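You operate a simulated robot arm through the tools that you are given. There is no shell and no other tool.

Carry out the task below with a simulated robot arm. There is one attempt and no reset: what you move stays moved.

JOB
Scrub out the soaked pan, tip the suds into the big bowl and rinse it under the hot tap.
Fine: use the brush and put it back; leave the pan on the worktop above the dishwasher. Set down upright: dish brush.

Only the result counts: the job must be done as asked and must still hold three seconds after the hand-in. Knocking over, shifting, dropping, spilling or breaking anything else fails it.

ROBOT AND FRAMES
A 7-joint arm with a two-finger parallel gripper, fixed in place. Base frame: the origin is on the floor under the middle of its stand, x ahead of it, y to its left, z up. Units: mm, rad, N and s.
It reaches about 1247 mm from its shoulder. Its first joint turns from -2.304 to 2.304 rad. Payload 3.91 kg.
The TCP is the grasp point between the finger pads, 30 mm short of the fingertips. In the tool frame z runs along the fingers and y along their closing line. The gripper opens to 110 mm. The fingers are 20 mm wide and 10 mm thick; the gripper's body (48 by 112 mm) begins 55 mm behind the TCP.
Orientation is told as [roll, pitch, yaw] about the base's x, y, z axes, in that order, counted from this pose: with the fingers straight down and closing along the base's y, the tool's x points along the base's -x, its y along +y and its z along -z.

CONTROLS
- The arm moves only by the tool jog_arm. Its argument "targets" is a list of rows, each a list of 7 numbers: the shift along the tool's x, y, z in mm, then the turn, a rotation vector about the tool's x, y, z in rad, then the closure in counts, from 0 (fully open) to 255 (shut). In form: [[dx, dy, dz, rx, ry, rz, hand], ...]. A call has 1 to 20 rows; each row shifts and turns the commanded pose from where the row before left it, along the tool's axes as they then stand. A row lasts 0.2 s, in which the tool goes at most 50 mm and 0.15 rad; a call with a longer step from one row to the next is refused whole, and so is a gripper value outside its range. A pose out of reach is approached as far as the arm can. The call stops where the force on the tool passes 40 N (or 10 N more than at its start, if that is more) or the arm is blocked; 0.2 s more then pass. Each finger travels about 108 mm/s and halts on what it meets, pressing with about 30 N; the grip force reading is that of the motor and also rises with nothing between the fingers. The clock runs only during rows and for 0.2 s after the last one: add rows that do not move to give the fingers time. It gives the time, the measured TCP pose, the force on the tool (base axes), the opening and the grip force at its end, in the units of the frame above (readings bear some noise), with the torque about the TCP (base axes, N m) and any sound that the robot's microphone picked up.
- Cameras (640 x 400 px; columns grow to the right, rows downward): "scene" is fixed at [400.6, 649.2, 1666.4]; the picture's right is [-0.69, -0.72, 0.00], its down [-0.62, 0.59, -0.52] and it looks along [0.38, -0.36, -0.85] (base axes); focal length 304 px, centre (320, 200). "wrist" rides on the gripper at [72, 17, -103] in the tool frame; the picture's right is [-0.23, 0.97, 0.00], its down [-0.76, -0.18, -0.62] and it looks along [-0.61, -0.14, 0.78] (tool axes); focal length 222 px, centre (320, 200). There is no depth. A picture from a camera that has moved, and an enlarged one, comes with that camera's place and axes in the base frame and with its lens.
- get_image(camera): a new picture of that camera. No time passes.
- enlarge(camera, box): a new picture of the part [left, top, right, bottom] of that camera's present view, enlarged. No time passes.
- close_job(): hands the job in; it is judged then, once.

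Nothing tells you positions but the pictures and the camera data. Unless the task says otherwise, let go and move clear before handing in.

The tools are called after ">>>" as name(argument=value, ...) on one line, values as JSON. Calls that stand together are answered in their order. jog_arm: Moves the arm, as the interface text tells. Its arguments: {"type":"object","properties":{"targets":{"type":"array"}},"required":["targets"]} The other tools are called the same way: get_image (camera) takes a picture; enlarge (camera, box) takes an enlarged picture of a part of a camera's view; close_job () hands the job in.

At the start:

```text
time: 0.0
position: [499.4, 31.0, 1240.7]
tcp_rot: [0.0, 0.0, 0.0]
force: [0.6, -0.4, 0.4]
ft_torque: [0.03, -0.01, -0.02]
opening: 110.1
grasp_force: 0.1
```

scene: 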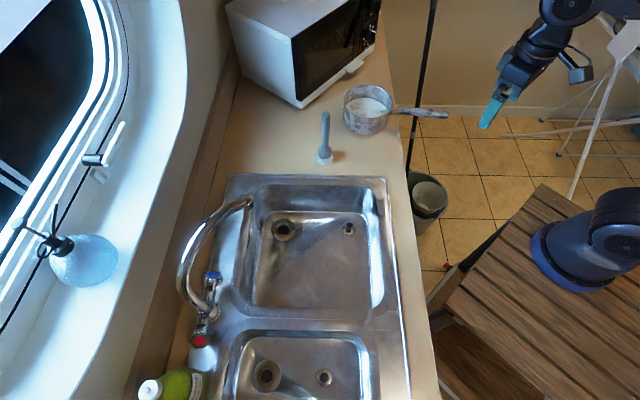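
wrist: 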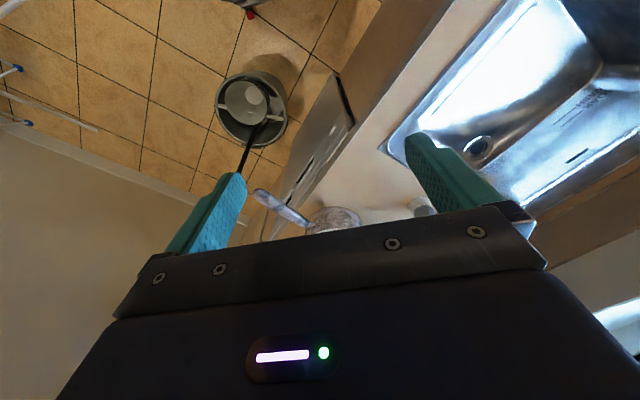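

I see a counter with a sink, a soaked pan near the microwave, a dish brush standing upright, and taps behind the sink. First I'll look closer at everything before moving.

>>> enlarge(camera="scene", box=[290, 60, 470, 180])

>>> enlarge(camera="scene", box=[130, 160, 420, 400])

>>> enlarge(camera="scene", box=[380, 120, 520, 300])

>>> get_image(camera="wrist")

```text
3.33 times, centred on (380, 120) of scene
camera zoom: at [400.6, 649.2, 1666.4], right [-0.69, -0.72, 0.0], down [-0.62, 0.59, -0.52], along [0.38, -0.36, -0.85], focal length 1014 px, centre (120, 467)
```

zoom: 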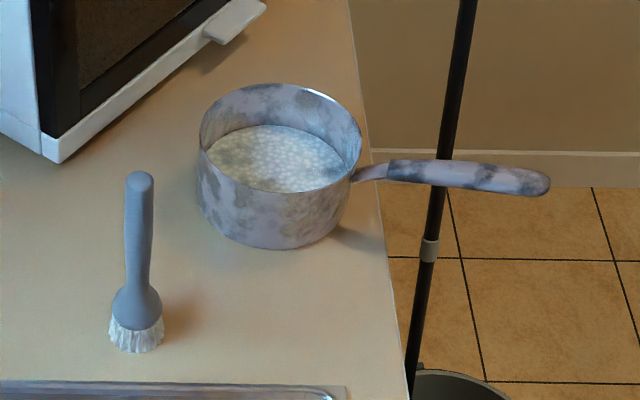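

```text
1.67 times, centred on (275, 280) of scene
camera zoom: at [400.6, 649.2, 1666.4], right [-0.69, -0.72, 0.0], down [-0.62, 0.59, -0.52], along [0.38, -0.36, -0.85], focal length 507 px, centre (395, 67)
```

zoom: 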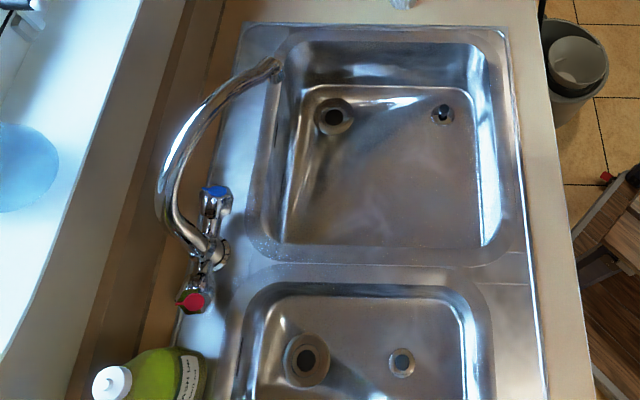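

```text
2.22 times, centred on (450, 210) of scene
camera zoom: at [400.6, 649.2, 1666.4], right [-0.69, -0.72, 0.0], down [-0.62, 0.59, -0.52], along [0.38, -0.36, -0.85], focal length 676 px, centre (31, 178)
```

zoom: 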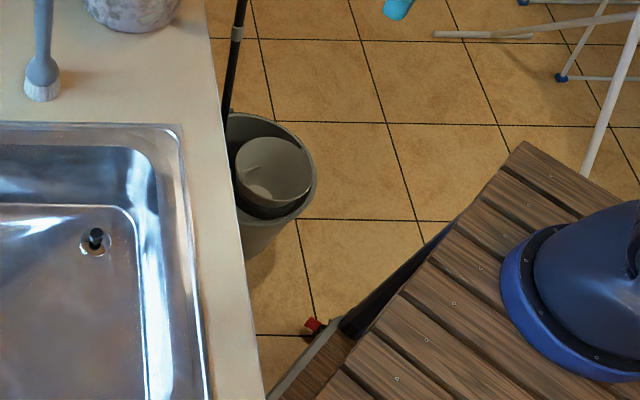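

```text
taken
camera wrist: at [427.3, 48.2, 1345.9], right [0.23, 0.97, 0.0], down [0.76, -0.18, 0.62], along [0.61, -0.14, -0.78], focal length 222 px, centre (320, 200)
```

wrist: 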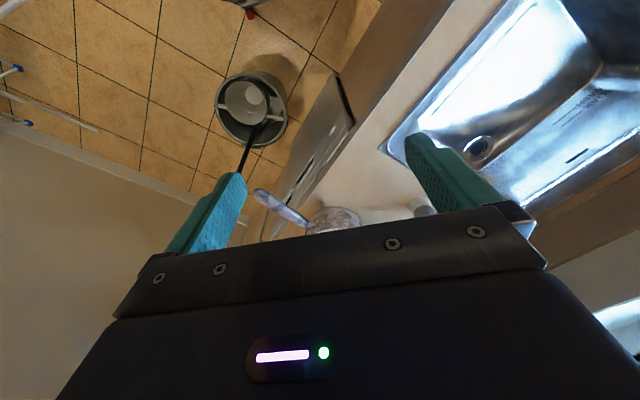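

The pan is close to the front edge with its handle sticking out towards the robot, the brush stands on its bristles beside it, and the counter's front edge runs at 45° to the base axes. I'll enlarge the tap, the robot's stand and the dishwasher before planning.

>>> enlarge(camera="scene", box=[480, 150, 640, 330])

>>> enlarge(camera="scene", box=[140, 180, 300, 340])

>>> enlarge(camera="wrist", box=[240, 60, 480, 240])

>>> enlarge(camera="scene", box=[330, 80, 400, 145])

>>> enlarge(camera="scene", box=[470, 0, 640, 140])

```text
2.22 times, centred on (560, 240) of scene
camera zoom: at [400.6, 649.2, 1666.4], right [-0.69, -0.72, 0.0], down [-0.62, 0.59, -0.52], along [0.38, -0.36, -0.85], focal length 676 px, centre (-213, 111)
```

zoom: 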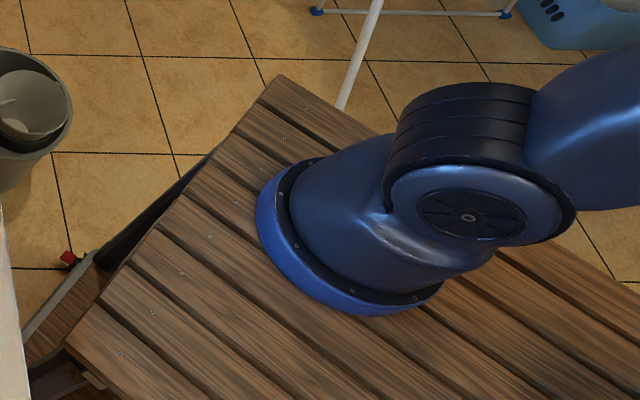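

```text
2.50 times, centred on (220, 260) of scene
camera zoom: at [400.6, 649.2, 1666.4], right [-0.69, -0.72, 0.0], down [-0.62, 0.59, -0.52], along [0.38, -0.36, -0.85], focal length 761 px, centre (570, 50)
```

zoom: 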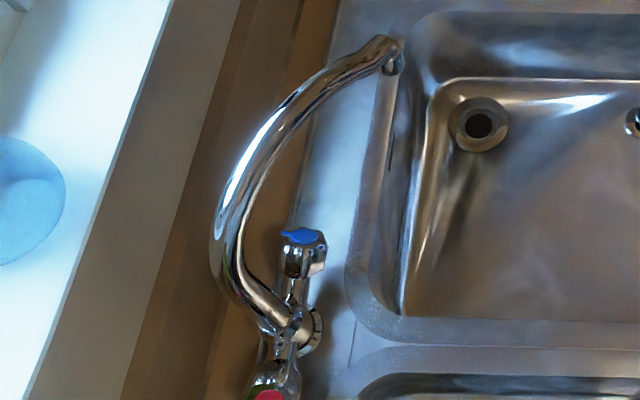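

```text
2.22 times, centred on (360, 150) of wrist
camera zoom: at [427.3, 48.2, 1345.9], right [0.23, 0.97, 0.0], down [0.76, -0.18, 0.62], along [0.61, -0.14, -0.78], focal length 494 px, centre (231, 311)
```

zoom: 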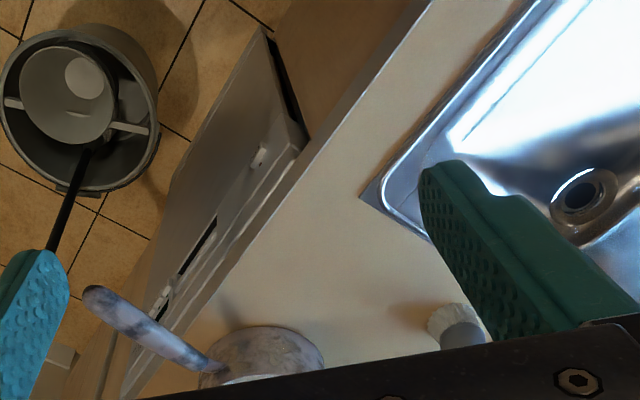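

```text
6.15 times, centred on (365, 112) of scene
camera zoom: at [400.6, 649.2, 1666.4], right [-0.69, -0.72, 0.0], down [-0.62, 0.59, -0.52], along [0.38, -0.36, -0.85], focal length 1872 px, centre (43, 738)
```

zoom: 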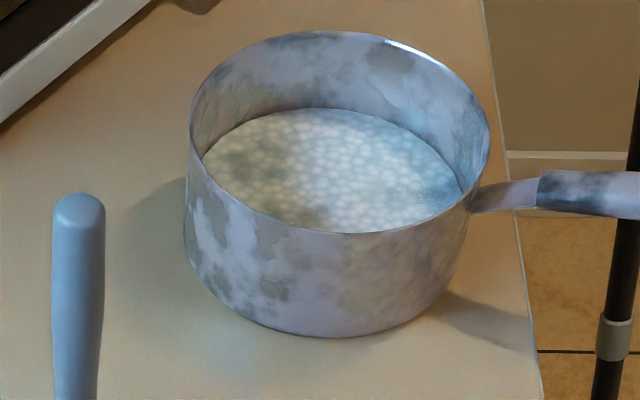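

```text
2.86 times, centred on (555, 70) of scene
camera zoom: at [400.6, 649.2, 1666.4], right [-0.69, -0.72, 0.0], down [-0.62, 0.59, -0.52], along [0.38, -0.36, -0.85], focal length 869 px, centre (-351, 571)
```

zoom: 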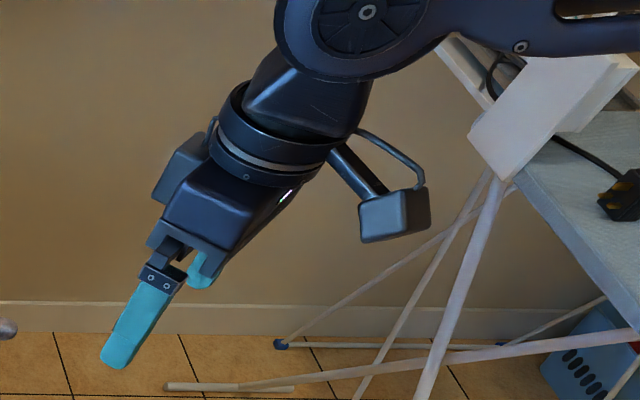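

The robot stands on a slatted table and the counter appears to be at about z≈890. The pan is near (875,-35), the brush near (843,207), and the mixer tap (blue and red heads) sits behind the sink near (690,720). I'll turn the wrist to look at the sink and tap for better triangulation.

>>> jog_arm(targets=[[0, 0, 0, 0, 0, -0.13, 0], [0, 0, 0, 0, 0, -0.13, 0], [0, 0, 0, 0, 0, -0.13, 0], [0, 0, 0, 0, 0, -0.13, 0], [0, 0, 0, 0, 0, -0.13, 0], [0, 0, 0, 0, 0, -0.135, 0]])

>>> get_image(camera="wrist")

>>> get_image(camera="scene")

```text
time: 1.4
position: [499.0, 32.3, 1240.6]
tcp_rot: [-0.001, -0.001, 0.788]
force: [-0.2, -0.3, 0.3]
ft_torque: [-0.03, 0.0, 0.01]
opening: 110.1
grasp_force: 0.1
```

```text
taken
camera wrist: at [436.0, -8.0, 1345.8], right [-0.53, 0.85, 0.0], down [0.66, 0.41, 0.62], along [0.53, 0.33, -0.78], focal length 222 px, centre (320, 200)
```

wrist: 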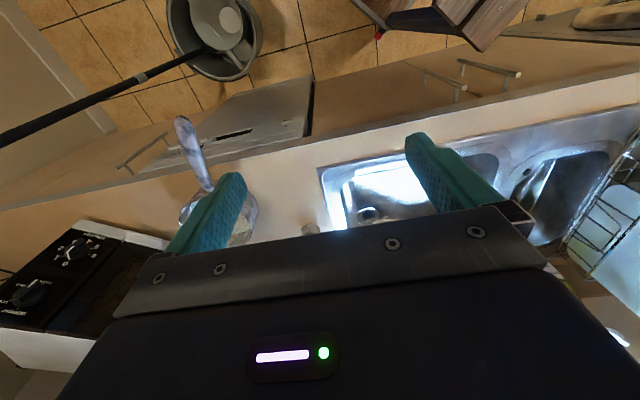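

```text
taken
```

scene: 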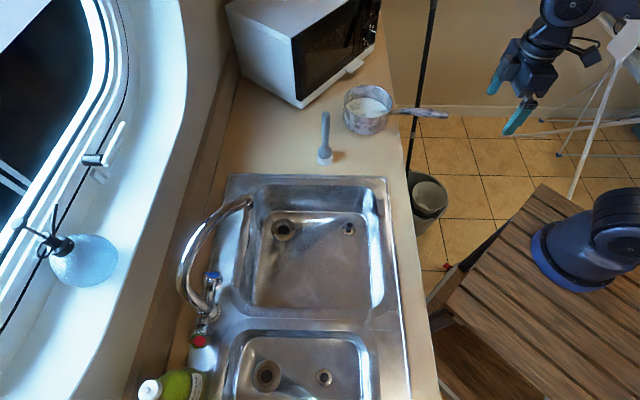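

>>> enlarge(camera="wrist", box=[140, 100, 340, 260])

>>> enlarge(camera="wrist", box=[300, 100, 640, 300])

```text
2.50 times, centred on (240, 180) of wrist
camera zoom: at [436.0, -8.0, 1345.8], right [-0.53, 0.85, 0.0], down [0.66, 0.41, 0.62], along [0.53, 0.33, -0.78], focal length 555 px, centre (520, 250)
```

zoom: 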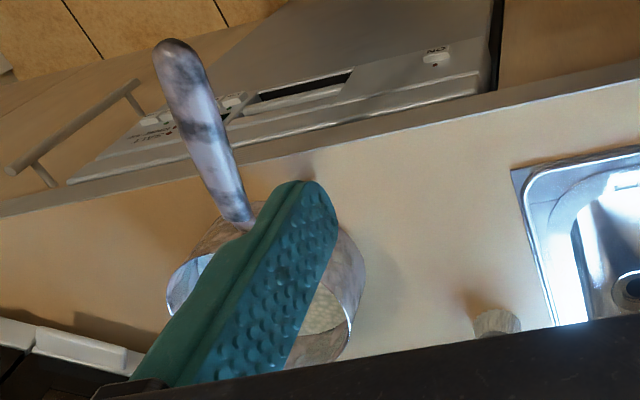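

```text
1.88 times, centred on (470, 200) of wrist
camera zoom: at [436.0, -8.0, 1345.8], right [-0.53, 0.85, 0.0], down [0.66, 0.41, 0.62], along [0.53, 0.33, -0.78], focal length 418 px, centre (38, 200)
```

zoom: 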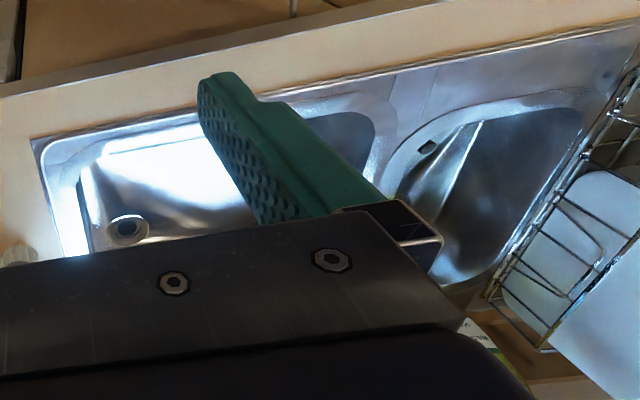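

The dishwasher front spans the counter beneath the pan's current place, so the pan should end up back there. Next I move high over the sink to look down at the tap.

>>> jog_arm(targets=[[-39, 24, -8, 0, 0, 0, 0], [-39, 24, -8, 0, 0, 0, 0], [-39, 24, -8, 0, 0, 0, 0], [-39, 24, -8, 0, 0, 0, 0], [-39, 24, -8, 0, 0, 0, 0], [-39, 24, -8, 0, 0, 0, 0], [-39, 24, -8, 0, 0, 0, 0], [-39, 24, -8, 0, 0, 0, 0], [-39, 24, -8, 0, 0, 0, 0], [-39, 24, -8, 0, 0, 0, 0], [-39, 24, -8, 0, 0, 0, 0]])

>>> get_image(camera="wrist")

>>> get_image(camera="scene")

```text
time: 3.8
position: [616.5, 521.1, 1330.7]
tcp_rot: [0.0, -0.002, 0.783]
force: [-0.6, -0.6, 2.1]
ft_torque: [0.07, -0.02, 0.01]
opening: 110.0
grasp_force: 0.0
```

```text
taken
camera wrist: at [553.5, 480.9, 1435.0], right [-0.53, 0.85, 0.0], down [0.66, 0.41, 0.62], along [0.53, 0.33, -0.78], focal length 222 px, centre (320, 200)
```

wrist: 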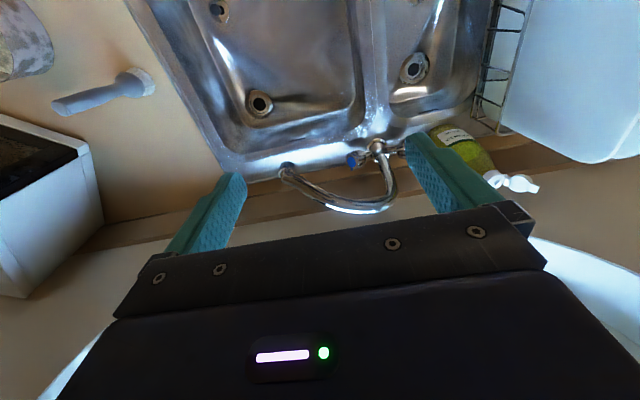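

```text
taken
```

scene: 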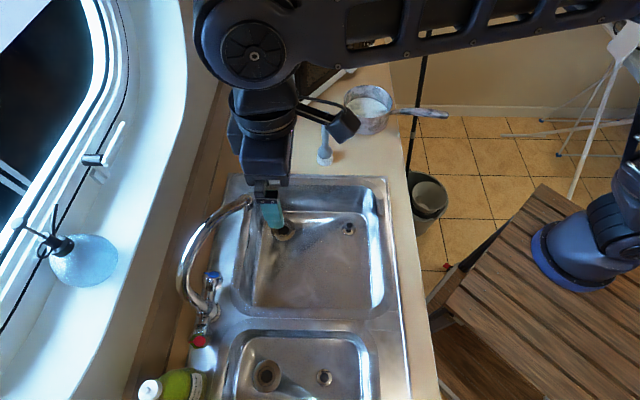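

>>> enlarge(camera="wrist", box=[260, 110, 420, 230])

>>> enlarge(camera="wrist", box=[0, 0, 240, 150])

>>> enlarge(camera="scene", box=[160, 260, 260, 360])

```text
3.33 times, centred on (340, 170) of wrist
camera zoom: at [553.5, 480.9, 1435.0], right [-0.53, 0.85, 0.0], down [0.66, 0.41, 0.62], along [0.53, 0.33, -0.78], focal length 740 px, centre (253, 300)
```

zoom: 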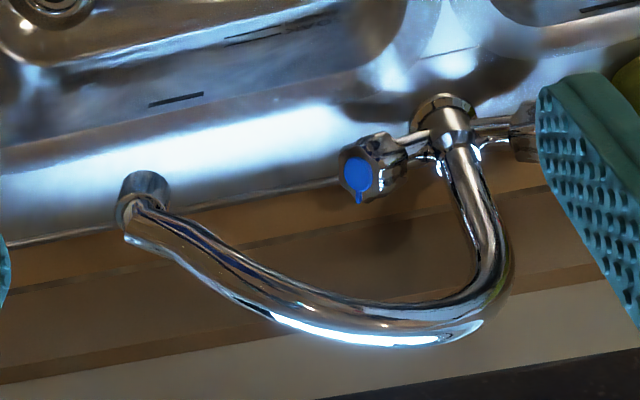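

```text
2.67 times, centred on (120, 75) of wrist
camera zoom: at [553.5, 480.9, 1435.0], right [-0.53, 0.85, 0.0], down [0.66, 0.41, 0.62], along [0.53, 0.33, -0.78], focal length 592 px, centre (853, 533)
```

zoom: 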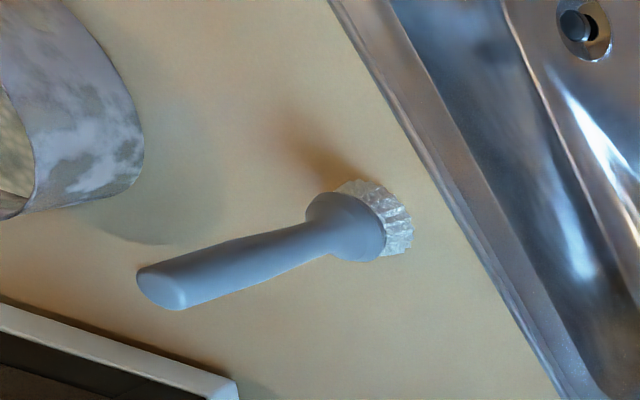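

```text
4.00 times, centred on (210, 310) of scene
camera zoom: at [400.6, 649.2, 1666.4], right [-0.69, -0.72, 0.0], down [-0.62, 0.59, -0.52], along [0.38, -0.36, -0.85], focal length 1217 px, centre (760, -240)
```

zoom: 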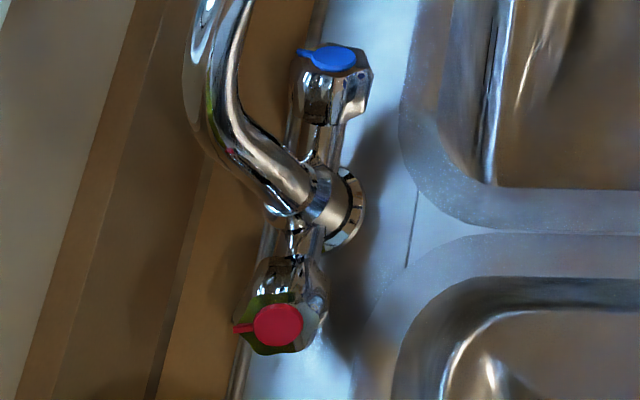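

The tap has two heads tilted 45° up and outward, with hot (red) at about (627,774,988). I'll check what stands beside the hot knob and get a second viewing angle.

>>> enlarge(camera="scene", box=[120, 310, 260, 400])

>>> jog_arm(targets=[[0, 40, 0, 0, 0, 0, 0], [0, 40, 0, 0, 0, 0, 0], [0, 40, 0, 0, 0, 0, 0], [0, 40, 0, 0, 0, 0, 0]])

>>> get_image(camera="wrist")

```text
4.44 times, centred on (190, 355) of scene
camera zoom: at [400.6, 649.2, 1666.4], right [-0.69, -0.72, 0.0], down [-0.62, 0.59, -0.52], along [0.38, -0.36, -0.85], focal length 1352 px, centre (898, -489)
```

zoom: 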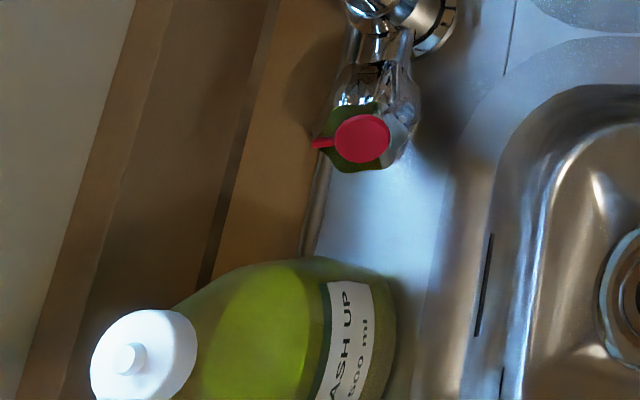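

```text
time: 4.8
position: [503.4, 634.8, 1327.8]
tcp_rot: [0.0, 0.0, 0.783]
force: [0.6, -0.7, 0.2]
ft_torque: [0.03, 0.07, -0.03]
opening: 110.3
grasp_force: 0.0
```

```text
taken
camera wrist: at [440.4, 594.7, 1432.0], right [-0.53, 0.85, 0.0], down [0.66, 0.41, 0.62], along [0.53, 0.33, -0.78], focal length 222 px, centre (320, 200)
```

wrist: 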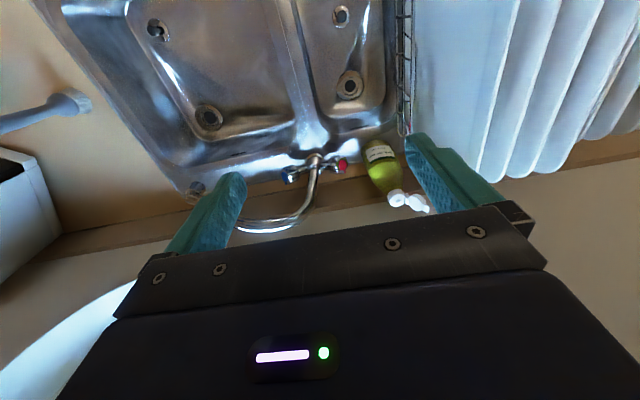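

>>> enlarge(camera="wrist", box=[260, 120, 440, 230])

>>> enlarge(camera="wrist", box=[180, 160, 320, 240])

```text
3.56 times, centred on (350, 175) of wrist
camera zoom: at [440.4, 594.7, 1432.0], right [-0.53, 0.85, 0.0], down [0.66, 0.41, 0.62], along [0.53, 0.33, -0.78], focal length 790 px, centre (213, 289)
```

zoom: 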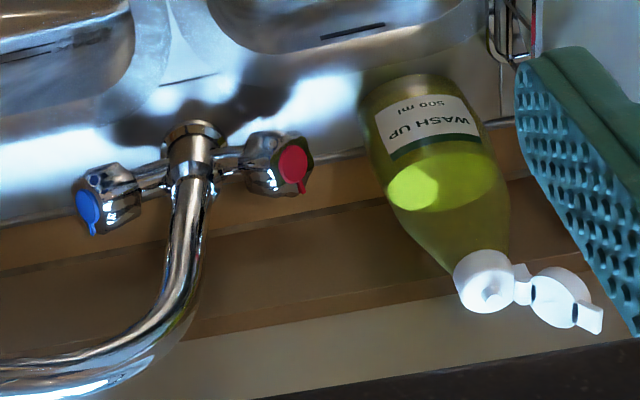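

```text
4.57 times, centred on (250, 200) of wrist
camera zoom: at [440.4, 594.7, 1432.0], right [-0.53, 0.85, 0.0], down [0.66, 0.41, 0.62], along [0.53, 0.33, -0.78], focal length 1015 px, centre (640, 200)
```

zoom: 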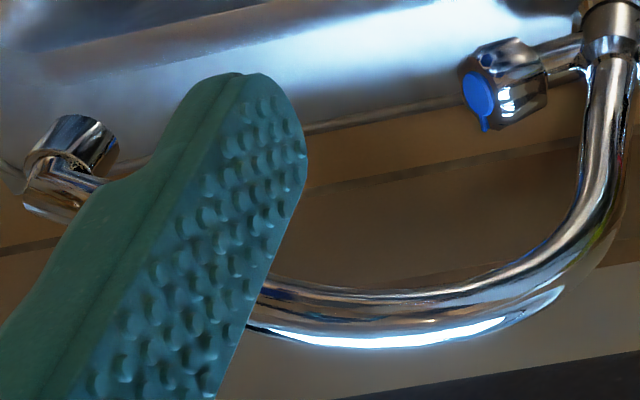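

The bottle stands just left of the hot tap, so the hot knob will need a near-vertical approach later. The spout outlet is about (738,532,1122), over the middle-back of the big bowl. First the brush: rotate to yaw 0.34 and move above it.

>>> jog_arm(targets=[[0, 0, 0, 0, 0, 0.148, 0], [0, 0, 0, 0, 0, 0.148, 0], [0, 0, 0, 0, 0, 0.147, 0], [-14.7, -43.1, 8, 0, 0, 0, 0], [-14.7, -43.1, 8, 0, 0, 0, 0], [-14.7, -43.1, 8, 0, 0, 0, 0], [-14.7, -43.1, 8, 0, 0, 0, 0], [-14.7, -43.1, 8, 0, 0, 0, 0], [-14.7, -43.1, 8, 0, 0, 0, 0], [-14.7, -43.1, 8, 0, 0, 0, 0], [-14.7, -43.1, 8, 0, 0, 0, 0]])

>>> get_image(camera="wrist")

>>> get_image(camera="scene")

```text
time: 7.2
position: [728.8, 350.9, 1266.8]
tcp_rot: [0.001, 0.001, 0.344]
force: [-1.1, 0.1, 0.3]
ft_torque: [-0.05, -0.06, 0.01]
opening: 109.9
grasp_force: 0.1
```

```text
taken
camera wrist: at [656.2, 340.9, 1371.1], right [-0.11, 0.99, 0.0], down [0.78, 0.09, 0.62], along [0.62, 0.07, -0.78], focal length 222 px, centre (320, 200)
```

wrist: 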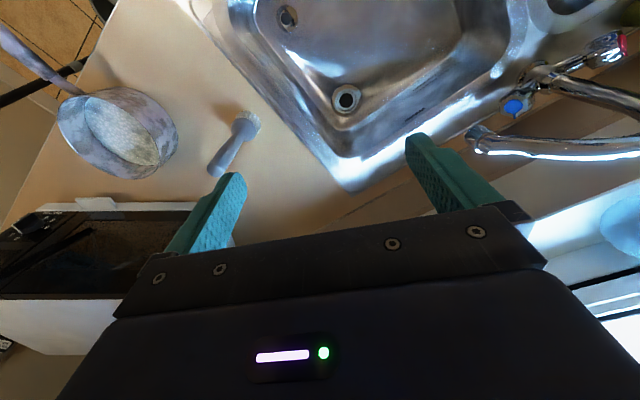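

```text
taken
```

scene: 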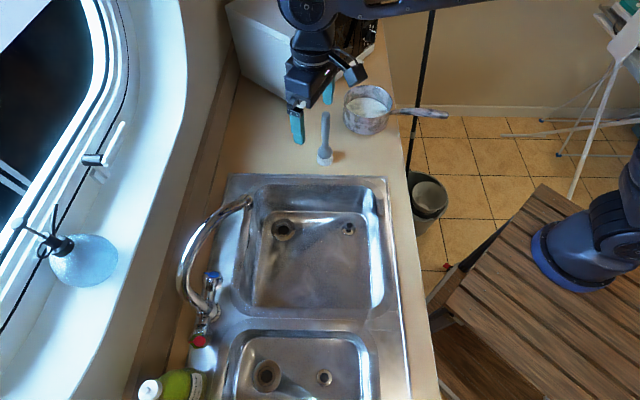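

>>> enlarge(camera="wrist", box=[0, 20, 280, 195])

>>> enlarge(camera="wrist", box=[180, 90, 300, 190])

>>> enlarge(camera="wrist", box=[460, 20, 640, 170])

```text
2.29 times, centred on (140, 108) of wrist
camera zoom: at [656.2, 340.9, 1371.1], right [-0.11, 0.99, 0.0], down [0.78, 0.09, 0.62], along [0.62, 0.07, -0.78], focal length 508 px, centre (731, 411)
```

zoom: 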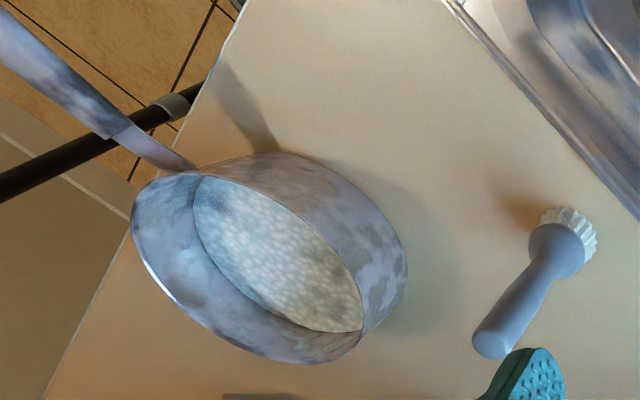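

```text
4.00 times, centred on (240, 140) of wrist
camera zoom: at [656.2, 340.9, 1371.1], right [-0.11, 0.99, 0.0], down [0.78, 0.09, 0.62], along [0.62, 0.07, -0.78], focal length 888 px, centre (640, 440)
```

zoom: 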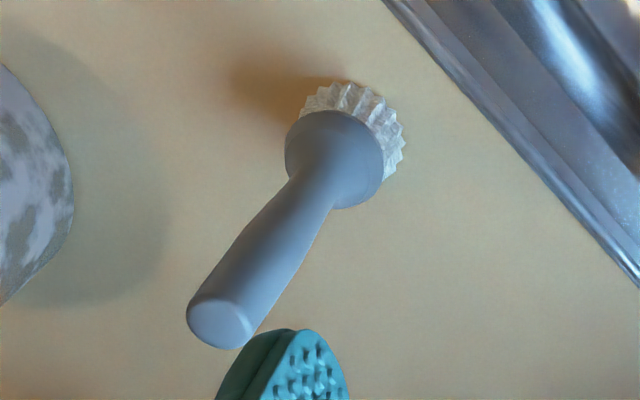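

```text
2.67 times, centred on (550, 95) of wrist
camera zoom: at [656.2, 340.9, 1371.1], right [-0.11, 0.99, 0.0], down [0.78, 0.09, 0.62], along [0.62, 0.07, -0.78], focal length 592 px, centre (-293, 480)
```

zoom: 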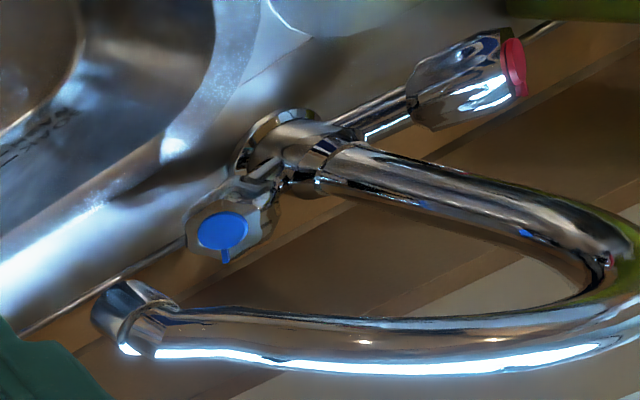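

Brush top is about (849,201,1083), standing vertically. I move directly above it, staying clear, and check alignment.

>>> jog_arm(targets=[[-12.5, -36.3, 17, 0, 0, 0, 0], [-12.5, -36.3, 17, 0, 0, 0, 0], [-12.5, -36.3, 17, 0, 0, 0, 0], [-12.5, -36.3, 17, 0, 0, 0, 0], [-12.5, -36.3, 17, 0, 0, 0, 0], [0, 0, 0, 0, 0, 0, 0]])

>>> get_image(camera="wrist")

>>> enlarge(camera="scene", box=[270, 60, 430, 180])

```text
time: 8.6
position: [850.7, 199.3, 1179.1]
tcp_rot: [-0.001, 0.0, 0.342]
force: [0.5, 0.6, -0.1]
ft_torque: [-0.01, -0.03, 0.0]
opening: 110.2
grasp_force: 0.0
```

```text
taken
camera wrist: at [775.9, 190.6, 1282.9], right [-0.11, 0.99, 0.0], down [0.78, 0.09, 0.62], along [0.62, 0.07, -0.78], focal length 222 px, centre (320, 200)
```

wrist: 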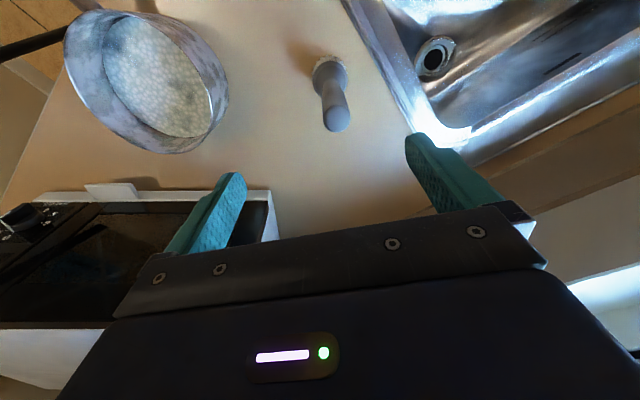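

```text
3.33 times, centred on (350, 120) of scene
camera zoom: at [400.6, 649.2, 1666.4], right [-0.69, -0.72, 0.0], down [-0.62, 0.59, -0.52], along [0.38, -0.36, -0.85], focal length 1014 px, centre (220, 467)
```

zoom: 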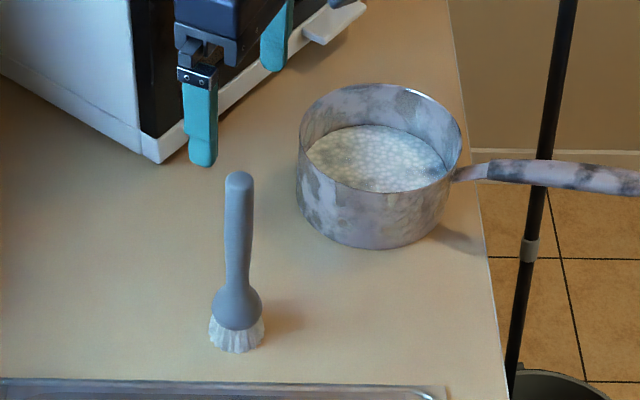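

The brush axis now reads about (840,211). I'll enlarge the current wrist view to refine pan and brush geometry before descending.

>>> enlarge(camera="wrist", box=[40, 0, 260, 170])

>>> enlarge(camera="wrist", box=[270, 30, 400, 150])

```text
2.35 times, centred on (150, 85) of wrist
camera zoom: at [775.9, 190.6, 1282.9], right [-0.11, 0.99, 0.0], down [0.78, 0.09, 0.62], along [0.62, 0.07, -0.78], focal length 523 px, centre (720, 471)
```

zoom: 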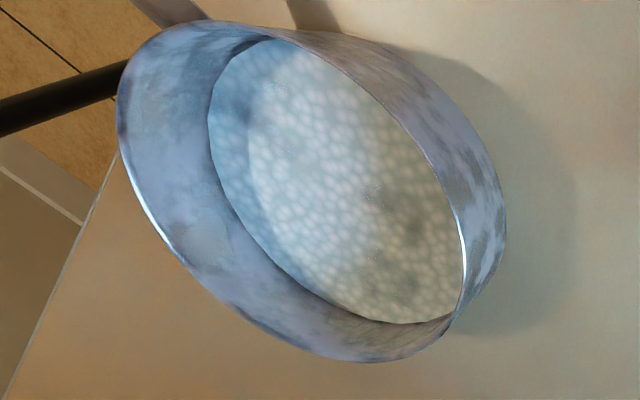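

```text
3.33 times, centred on (335, 90) of wrist
camera zoom: at [775.9, 190.6, 1282.9], right [-0.11, 0.99, 0.0], down [0.78, 0.09, 0.62], along [0.62, 0.07, -0.78], focal length 740 px, centre (270, 567)
```

zoom: 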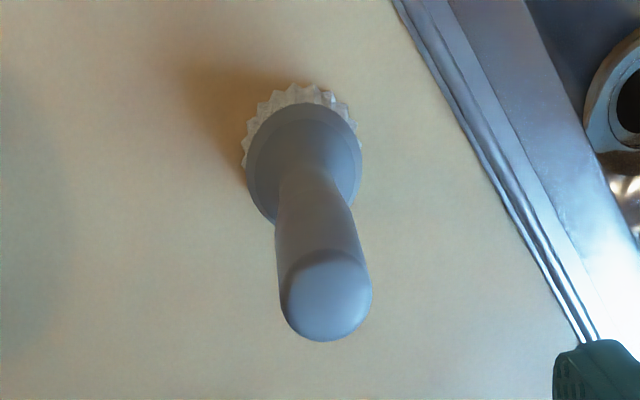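

>>> jog_arm(targets=[[6.8, 15.9, 0, 0, 0, 0, 0], [0, 0, 30, 0, 0, 0, 0], [0, 0, 30, 0, 0, 0, 0], [0, 0, 0, 0, 0, 0, 0]])

>>> get_image(camera="wrist")

>>> enlarge(camera="scene", box=[270, 60, 430, 180])

```text
time: 9.6
position: [837.4, 212.9, 1120.6]
tcp_rot: [0.0, 0.001, 0.343]
force: [-0.4, -0.4, -0.3]
ft_torque: [-0.03, 0.01, 0.0]
opening: 109.9
grasp_force: 0.0
```

```text
taken
camera wrist: at [763.9, 203.1, 1225.3], right [-0.11, 0.99, 0.0], down [0.78, 0.09, 0.62], along [0.62, 0.07, -0.78], focal length 222 px, centre (320, 200)
```

wrist: 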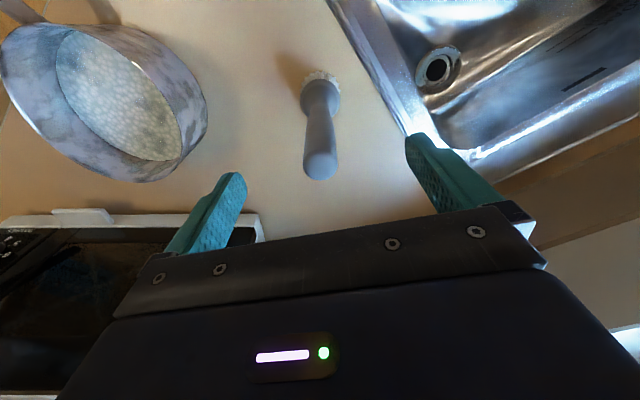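

```text
3.33 times, centred on (350, 120) of scene
camera zoom: at [400.6, 649.2, 1666.4], right [-0.69, -0.72, 0.0], down [-0.62, 0.59, -0.52], along [0.38, -0.36, -0.85], focal length 1014 px, centre (220, 467)
```

zoom: 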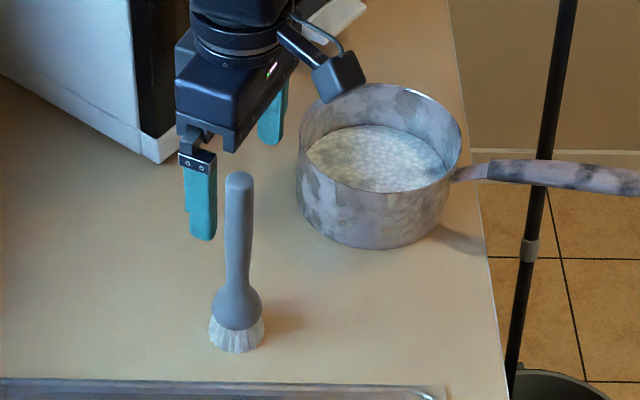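

The brush is exactly on the tool axis. Descending so the pads hold the upper handle, then closing.

>>> jog_arm(targets=[[0, 0, 33, 0, 0, 0, 0], [0, 0, 33, 0, 0, 0, 0], [0, 0, 0, 0, 0, 0, 0], [0, 0, 0, 0, 0, 0, 150], [0, 0, 0, 0, 0, 0, 200], [0, 0, 0, 0, 0, 0, 255], [0, 0, 0, 0, 0, 0, 255]])

>>> get_image(camera="wrist")

>>> enlarge(camera="scene", box=[270, 60, 430, 180])

```text
time: 11.2
position: [838.6, 212.7, 1055.7]
tcp_rot: [-0.001, 0.001, 0.342]
force: [0.1, -0.7, -0.6]
ft_torque: [-0.03, -0.04, 0.02]
opening: 21.4
grasp_force: 29.6
```

```text
taken
camera wrist: at [764.1, 204.2, 1160.0], right [-0.11, 0.99, 0.0], down [0.78, 0.09, 0.62], along [0.62, 0.07, -0.78], focal length 222 px, centre (320, 200)
```

wrist: 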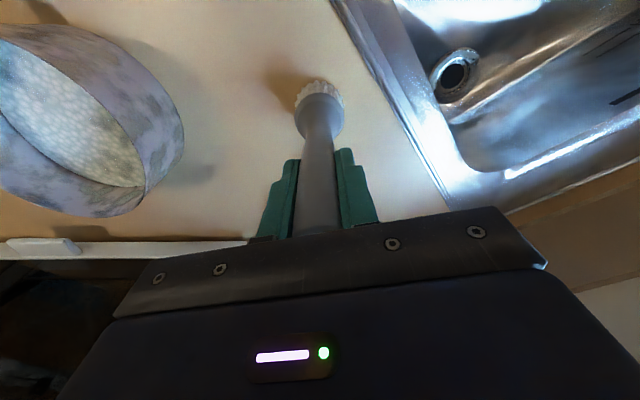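

```text
3.33 times, centred on (350, 120) of scene
camera zoom: at [400.6, 649.2, 1666.4], right [-0.69, -0.72, 0.0], down [-0.62, 0.59, -0.52], along [0.38, -0.36, -0.85], focal length 1014 px, centre (220, 467)
```

zoom: 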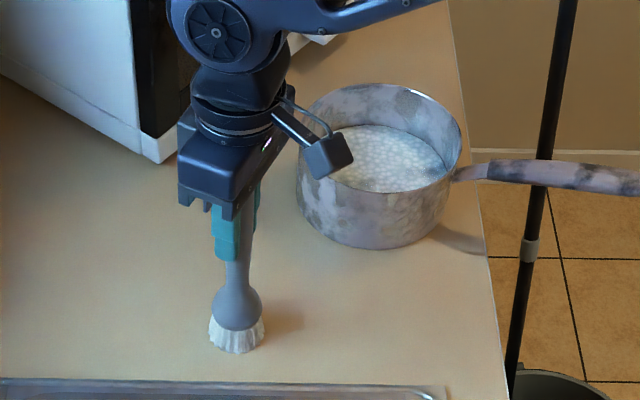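

Brush gripped (opening 21 mm, TCP z 1055.7 recorded as its standing height). Lift it clear of the rim and carry it over the pan.

>>> jog_arm(targets=[[0, 0, -35, 0, 0, 0, 255], [0, 0, -35, 0, 0, 0, 255], [0, 0, -35, 0, 0, 0, 255], [0, 0, -35, 0, 0, 0, 255], [9, -40.3, 0, 0, 0, 0, 255], [9, -40.3, 0, 0, 0, 0, 255], [9, -40.3, 0, 0, 0, 0, 255], [9, -40.3, 0, 0, 0, 0, 255], [9, -40.3, 0, 0, 0, 0, 255], [9, -40.3, 0, 0, 0, 0, 255], [0, 0, 0, 0, 0, 0, 255]])

>>> get_image(camera="wrist")

>>> enlarge(camera="scene", box=[290, 40, 450, 160])

```text
time: 13.6
position: [869.2, -31.8, 1196.9]
tcp_rot: [0.0, 0.001, 0.343]
force: [0.6, -0.2, -1.0]
ft_torque: [-0.03, -0.02, -0.02]
opening: 20.8
grasp_force: 30.3
```

```text
taken
camera wrist: at [795.1, -41.5, 1300.1], right [-0.11, 0.99, 0.0], down [0.78, 0.09, 0.62], along [0.62, 0.07, -0.78], focal length 222 px, centre (320, 200)
```

wrist: 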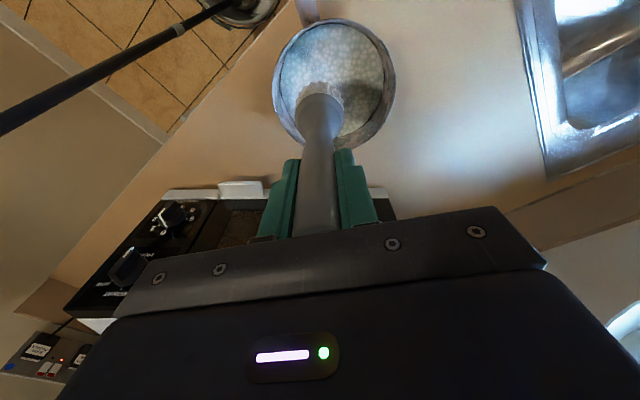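

```text
3.33 times, centred on (370, 100) of scene
camera zoom: at [400.6, 649.2, 1666.4], right [-0.69, -0.72, 0.0], down [-0.62, 0.59, -0.52], along [0.38, -0.36, -0.85], focal length 1014 px, centre (153, 533)
```

zoom: 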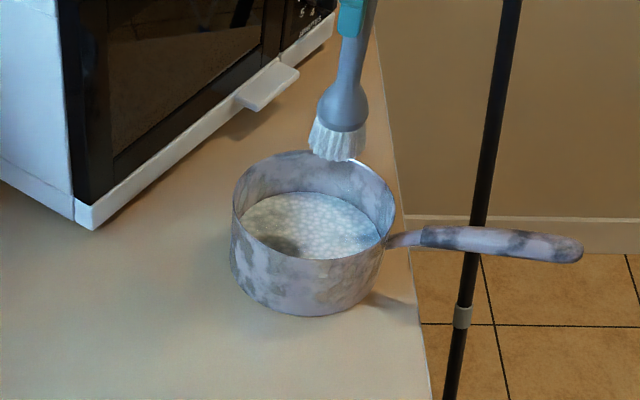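

>>> enlarge(camera="wrist", box=[250, 0, 420, 160])

```text
2.50 times, centred on (335, 80) of wrist
camera zoom: at [795.1, -41.5, 1300.1], right [-0.11, 0.99, 0.0], down [0.78, 0.09, 0.62], along [0.62, 0.07, -0.78], focal length 555 px, centre (282, 500)
```

zoom: 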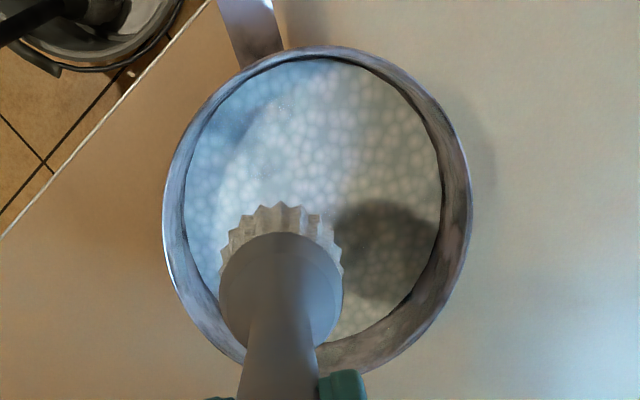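

The pan rim centre is now measured at about (867,-14,980), radius ≈78. Shift over the centre and lower the brush into the suds, watching force.

>>> jog_arm(targets=[[-4.2, 17.6, 0, 0, 0, 0, 255], [0, 0, 30, 0, 0, 0, 255], [0, 0, 30, 0, 0, 0, 255], [0, 0, 0, 0, 0, 0, 255]])

>>> get_image(camera="wrist")

>>> enlarge(camera="scene", box=[290, 40, 450, 160])

```text
time: 14.6
position: [865.9, -14.3, 1134.9]
tcp_rot: [-0.001, 0.0, 0.343]
force: [1.0, 0.2, -0.6]
ft_torque: [-0.01, -0.01, -0.01]
opening: 20.7
grasp_force: 30.1
```

```text
taken
camera wrist: at [791.9, -23.9, 1238.4], right [-0.11, 0.99, 0.0], down [0.78, 0.09, 0.62], along [0.62, 0.07, -0.78], focal length 222 px, centre (320, 200)
```

wrist: 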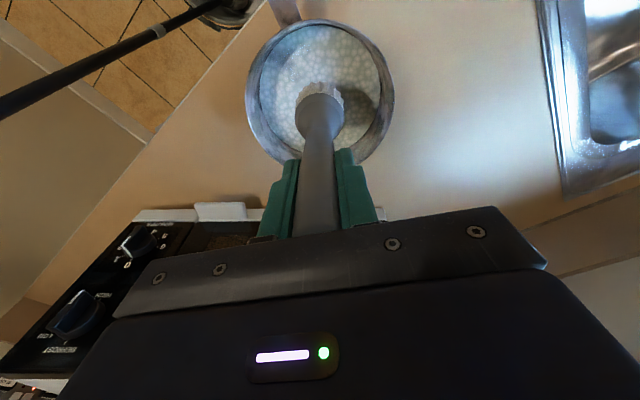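

```text
3.33 times, centred on (370, 100) of scene
camera zoom: at [400.6, 649.2, 1666.4], right [-0.69, -0.72, 0.0], down [-0.62, 0.59, -0.52], along [0.38, -0.36, -0.85], focal length 1014 px, centre (153, 533)
```

zoom: 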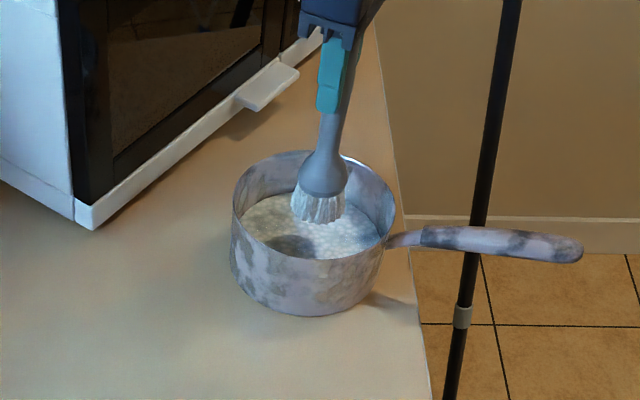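

The brush is centred in the pan. Lowering gently until bristles touch the pan floor.

>>> jog_arm(targets=[[0, 0, 30, 0, 0, 0, 255], [0, 0, 30, 0, 0, 0, 255], [0, 0, 5, 0, 0, 0, 255], [0, 0, 3, 0, 0, 0, 255], [0, 0, 0, 0, 0, 0, 255]])

>>> get_image(camera="wrist")

```text
time: 15.8
position: [867.0, -14.4, 1065.3]
tcp_rot: [0.0, -0.001, 0.343]
force: [0.5, 0.2, -1.8]
ft_torque: [-0.01, 0.02, -0.01]
opening: 21.0
grasp_force: 30.0
```

```text
taken
camera wrist: at [792.7, -24.1, 1171.3], right [-0.11, 0.99, 0.0], down [0.78, 0.09, 0.62], along [0.62, 0.07, -0.78], focal length 222 px, centre (320, 200)
```

wrist: 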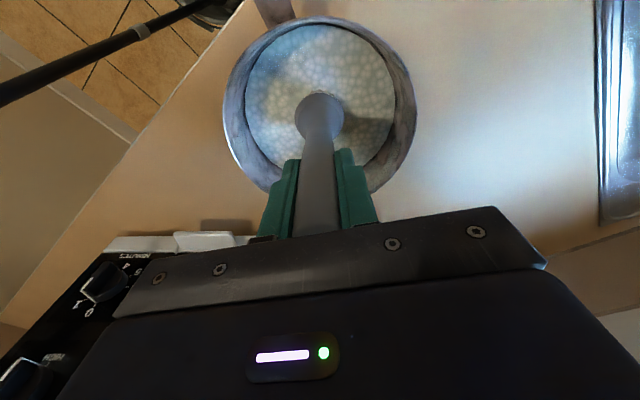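

>>> jog_arm(targets=[[0, 0, 2, 0, 0, 0, 255], [0, 0, 2, 0, 0, 0, 255], [0, 0, 0, 0, 0, 0, 255]])

>>> jog_arm(targets=[[0, 0, 2, 0, 0, 0, 255], [0, 0, 0, 0, 0, 0, 255]])

>>> jog_arm(targets=[[0, 0, 2, 0, 0, 0, 255], [0, 0, 0, 0, 0, 0, 255]])

```text
time: 16.6
position: [866.1, -14.6, 1063.3]
tcp_rot: [0.001, 0.001, 0.342]
force: [-0.8, -0.1, -0.5]
ft_torque: [-0.02, -0.02, 0.02]
opening: 20.9
grasp_force: 30.2
```

```text
time: 17.2
position: [867.1, -15.1, 1060.9]
tcp_rot: [-0.002, -0.003, 0.342]
force: [-3.9, -1.8, 14.3]
ft_torque: [-0.31, 0.55, 0.04]
opening: 20.9
grasp_force: 29.9
```

```text
time: 17.8
position: [866.8, -15.1, 1058.9]
tcp_rot: [0.0, -0.001, 0.342]
force: [1.3, 2.9, 22.1]
ft_torque: [0.41, -0.12, 0.0]
opening: 20.8
grasp_force: 30.0
```

Contact at about TCP z≈1062. I back off slightly for a light scrubbing pressure.

>>> jog_arm(targets=[[0, 0, -2, 0, 0, 0, 255], [0, 0, 0, 0, 0, 0, 255]])

>>> jog_arm(targets=[[6, 0, 0, 0, 0, 0, 255], [6, 0, 0, 0, 0, 0, 255], [0, 0, 0, 0, 0, 0, 255]])

>>> get_image(camera="wrist")

```text
time: 18.4
position: [865.8, -15.2, 1059.5]
tcp_rot: [0.0, 0.002, 0.342]
force: [-0.3, 0.5, -0.6]
ft_torque: [0.03, -0.01, 0.01]
opening: 21.0
grasp_force: 30.4
```

```text
time: 19.2
position: [853.3, -19.4, 1060.4]
tcp_rot: [0.0, 0.001, 0.342]
force: [-0.2, -1.1, -0.2]
ft_torque: [0.03, -0.03, 0.03]
opening: 20.9
grasp_force: 30.3
```

```text
taken
camera wrist: at [780.9, -28.8, 1165.0], right [-0.11, 0.99, 0.0], down [0.78, 0.09, 0.62], along [0.62, 0.07, -0.78], focal length 222 px, centre (320, 200)
```

wrist: 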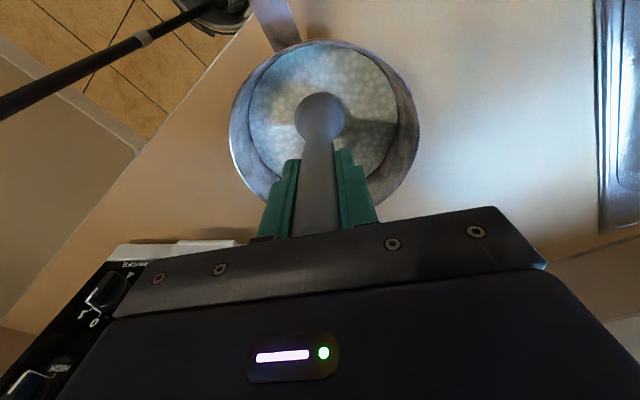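

>>> jog_arm(targets=[[0, 0, 1, 0, 0, 0, 255], [0, 0, 0, 0, 0, 0, 255]])

>>> jog_arm(targets=[[0, 0, 1, 0, 0, 0, 255], [0, 0, 0, 0, 0, 0, 255]])

```text
time: 19.8
position: [855.0, -19.7, 1059.9]
tcp_rot: [0.001, 0.001, 0.343]
force: [-0.3, 0.0, 0.8]
ft_torque: [-0.06, 0.07, 0.02]
opening: 20.8
grasp_force: 29.9
```

```text
time: 20.4
position: [853.8, -19.6, 1059.2]
tcp_rot: [-0.001, -0.002, 0.343]
force: [-0.8, -1.3, 17.7]
ft_torque: [-0.09, 0.3, -0.02]
opening: 20.7
grasp_force: 29.9
```

Contact is light and stiff; I raise half a millimetre and scrub a small circle on the floor.

>>> jog_arm(targets=[[8, 0, -0.5, 0, 0, 0, 255], [-6, 14, 0, 0, 0, 0, 255], [-14, 6, 0, 0, 0, 0, 255], [-14, -6, 0, 0, 0, 0, 255], [-6, -14, 0, 0, 0, 0, 255], [6, -14, 0, 0, 0, 0, 255], [14, -6, 0, 0, 0, 0, 255], [14, 6, 0, 0, 0, 0, 255], [6, 14, 0, 0, 0, 0, 255], [0, 0, 0, 0, 0, 0, 255]])

>>> get_image(camera="wrist")

>>> enlarge(camera="scene", box=[290, 40, 450, 160])

```text
time: 22.6
position: [845.9, -22.7, 1059.4]
tcp_rot: [-0.001, 0.001, 0.342]
force: [-2.2, -0.8, 3.5]
ft_torque: [-0.06, 0.2, 0.01]
opening: 21.0
grasp_force: 29.9
```

```text
taken
camera wrist: at [772.5, -30.8, 1163.9], right [-0.11, 0.99, 0.0], down [0.78, 0.09, 0.62], along [0.62, 0.07, -0.78], focal length 222 px, centre (320, 200)
```

wrist: 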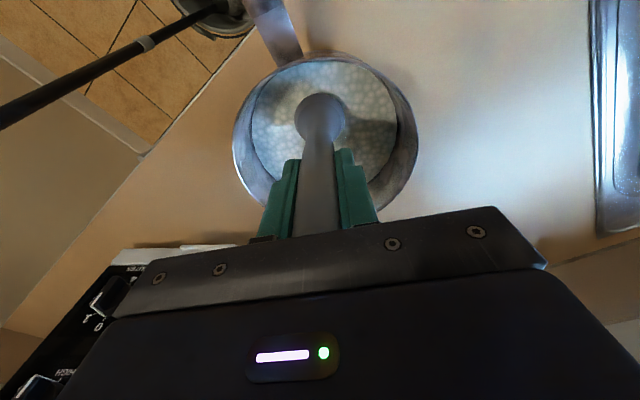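

```text
3.33 times, centred on (370, 100) of scene
camera zoom: at [400.6, 649.2, 1666.4], right [-0.69, -0.72, 0.0], down [-0.62, 0.59, -0.52], along [0.38, -0.36, -0.85], focal length 1014 px, centre (153, 533)
```

zoom: 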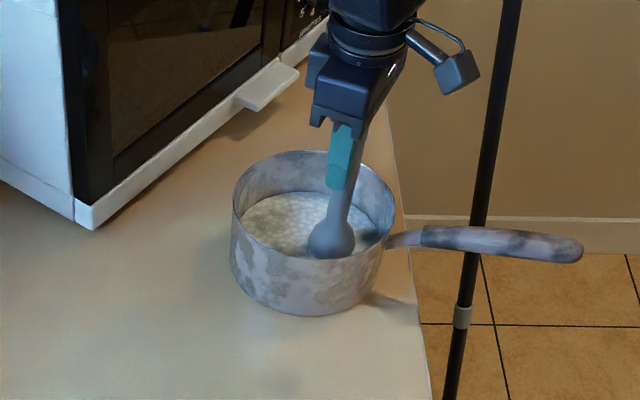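

>>> jog_arm(targets=[[18, 0, 0, 0, 0, 0, 255], [-5.4, 19, 0, 0, 0, 0, 255], [-14, 13.9, 0, 0, 0, 0, 255], [-19, 5.1, 0, 0, 0, 0, 255], [-19, -5.1, 0, 0, 0, 0, 255], [-13.9, -13.9, 0, 0, 0, 0, 255], [-5.1, -19, 0, 0, 0, 0, 255], [5.1, -19, 0, 0, 0, 0, 255], [13.9, -13.9, 0, 0, 0, 0, 255], [19, -5.1, 0, 0, 0, 0, 255], [19, 5.1, 0, 0, 0, 0, 255], [13.9, 13.9, 0, 0, 0, 0, 255], [5.4, 19, 0, 0, 0, 0, 255], [0, 0, 0, 0, 0, 0, 255]])

>>> get_image(camera="wrist")

>>> enlarge(camera="scene", box=[290, 40, 450, 160])

```text
time: 25.6
position: [831.1, -27.7, 1059.3]
tcp_rot: [-0.002, 0.001, 0.342]
force: [-2.5, 0.6, 6.9]
ft_torque: [0.08, 0.26, 0.01]
opening: 21.0
grasp_force: 29.8
```

```text
taken
camera wrist: at [757.0, -35.8, 1163.5], right [-0.11, 0.99, 0.0], down [0.78, 0.09, 0.62], along [0.62, 0.07, -0.78], focal length 222 px, centre (320, 200)
```

wrist: 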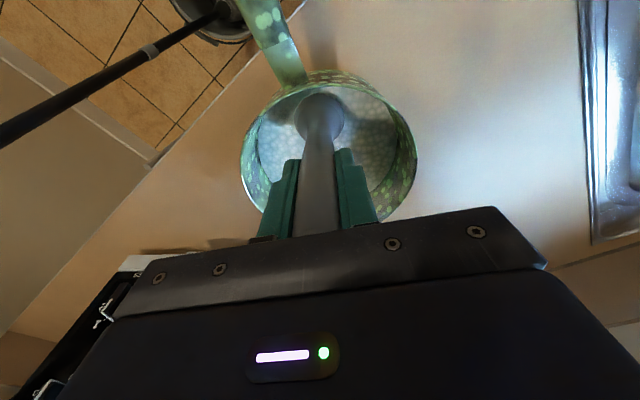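

```text
3.33 times, centred on (370, 100) of scene
camera zoom: at [400.6, 649.2, 1666.4], right [-0.69, -0.72, 0.0], down [-0.62, 0.59, -0.52], along [0.38, -0.36, -0.85], focal length 1014 px, centre (153, 533)
```

zoom: 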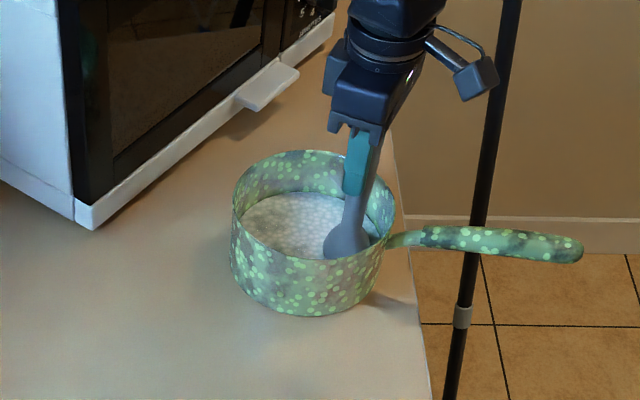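

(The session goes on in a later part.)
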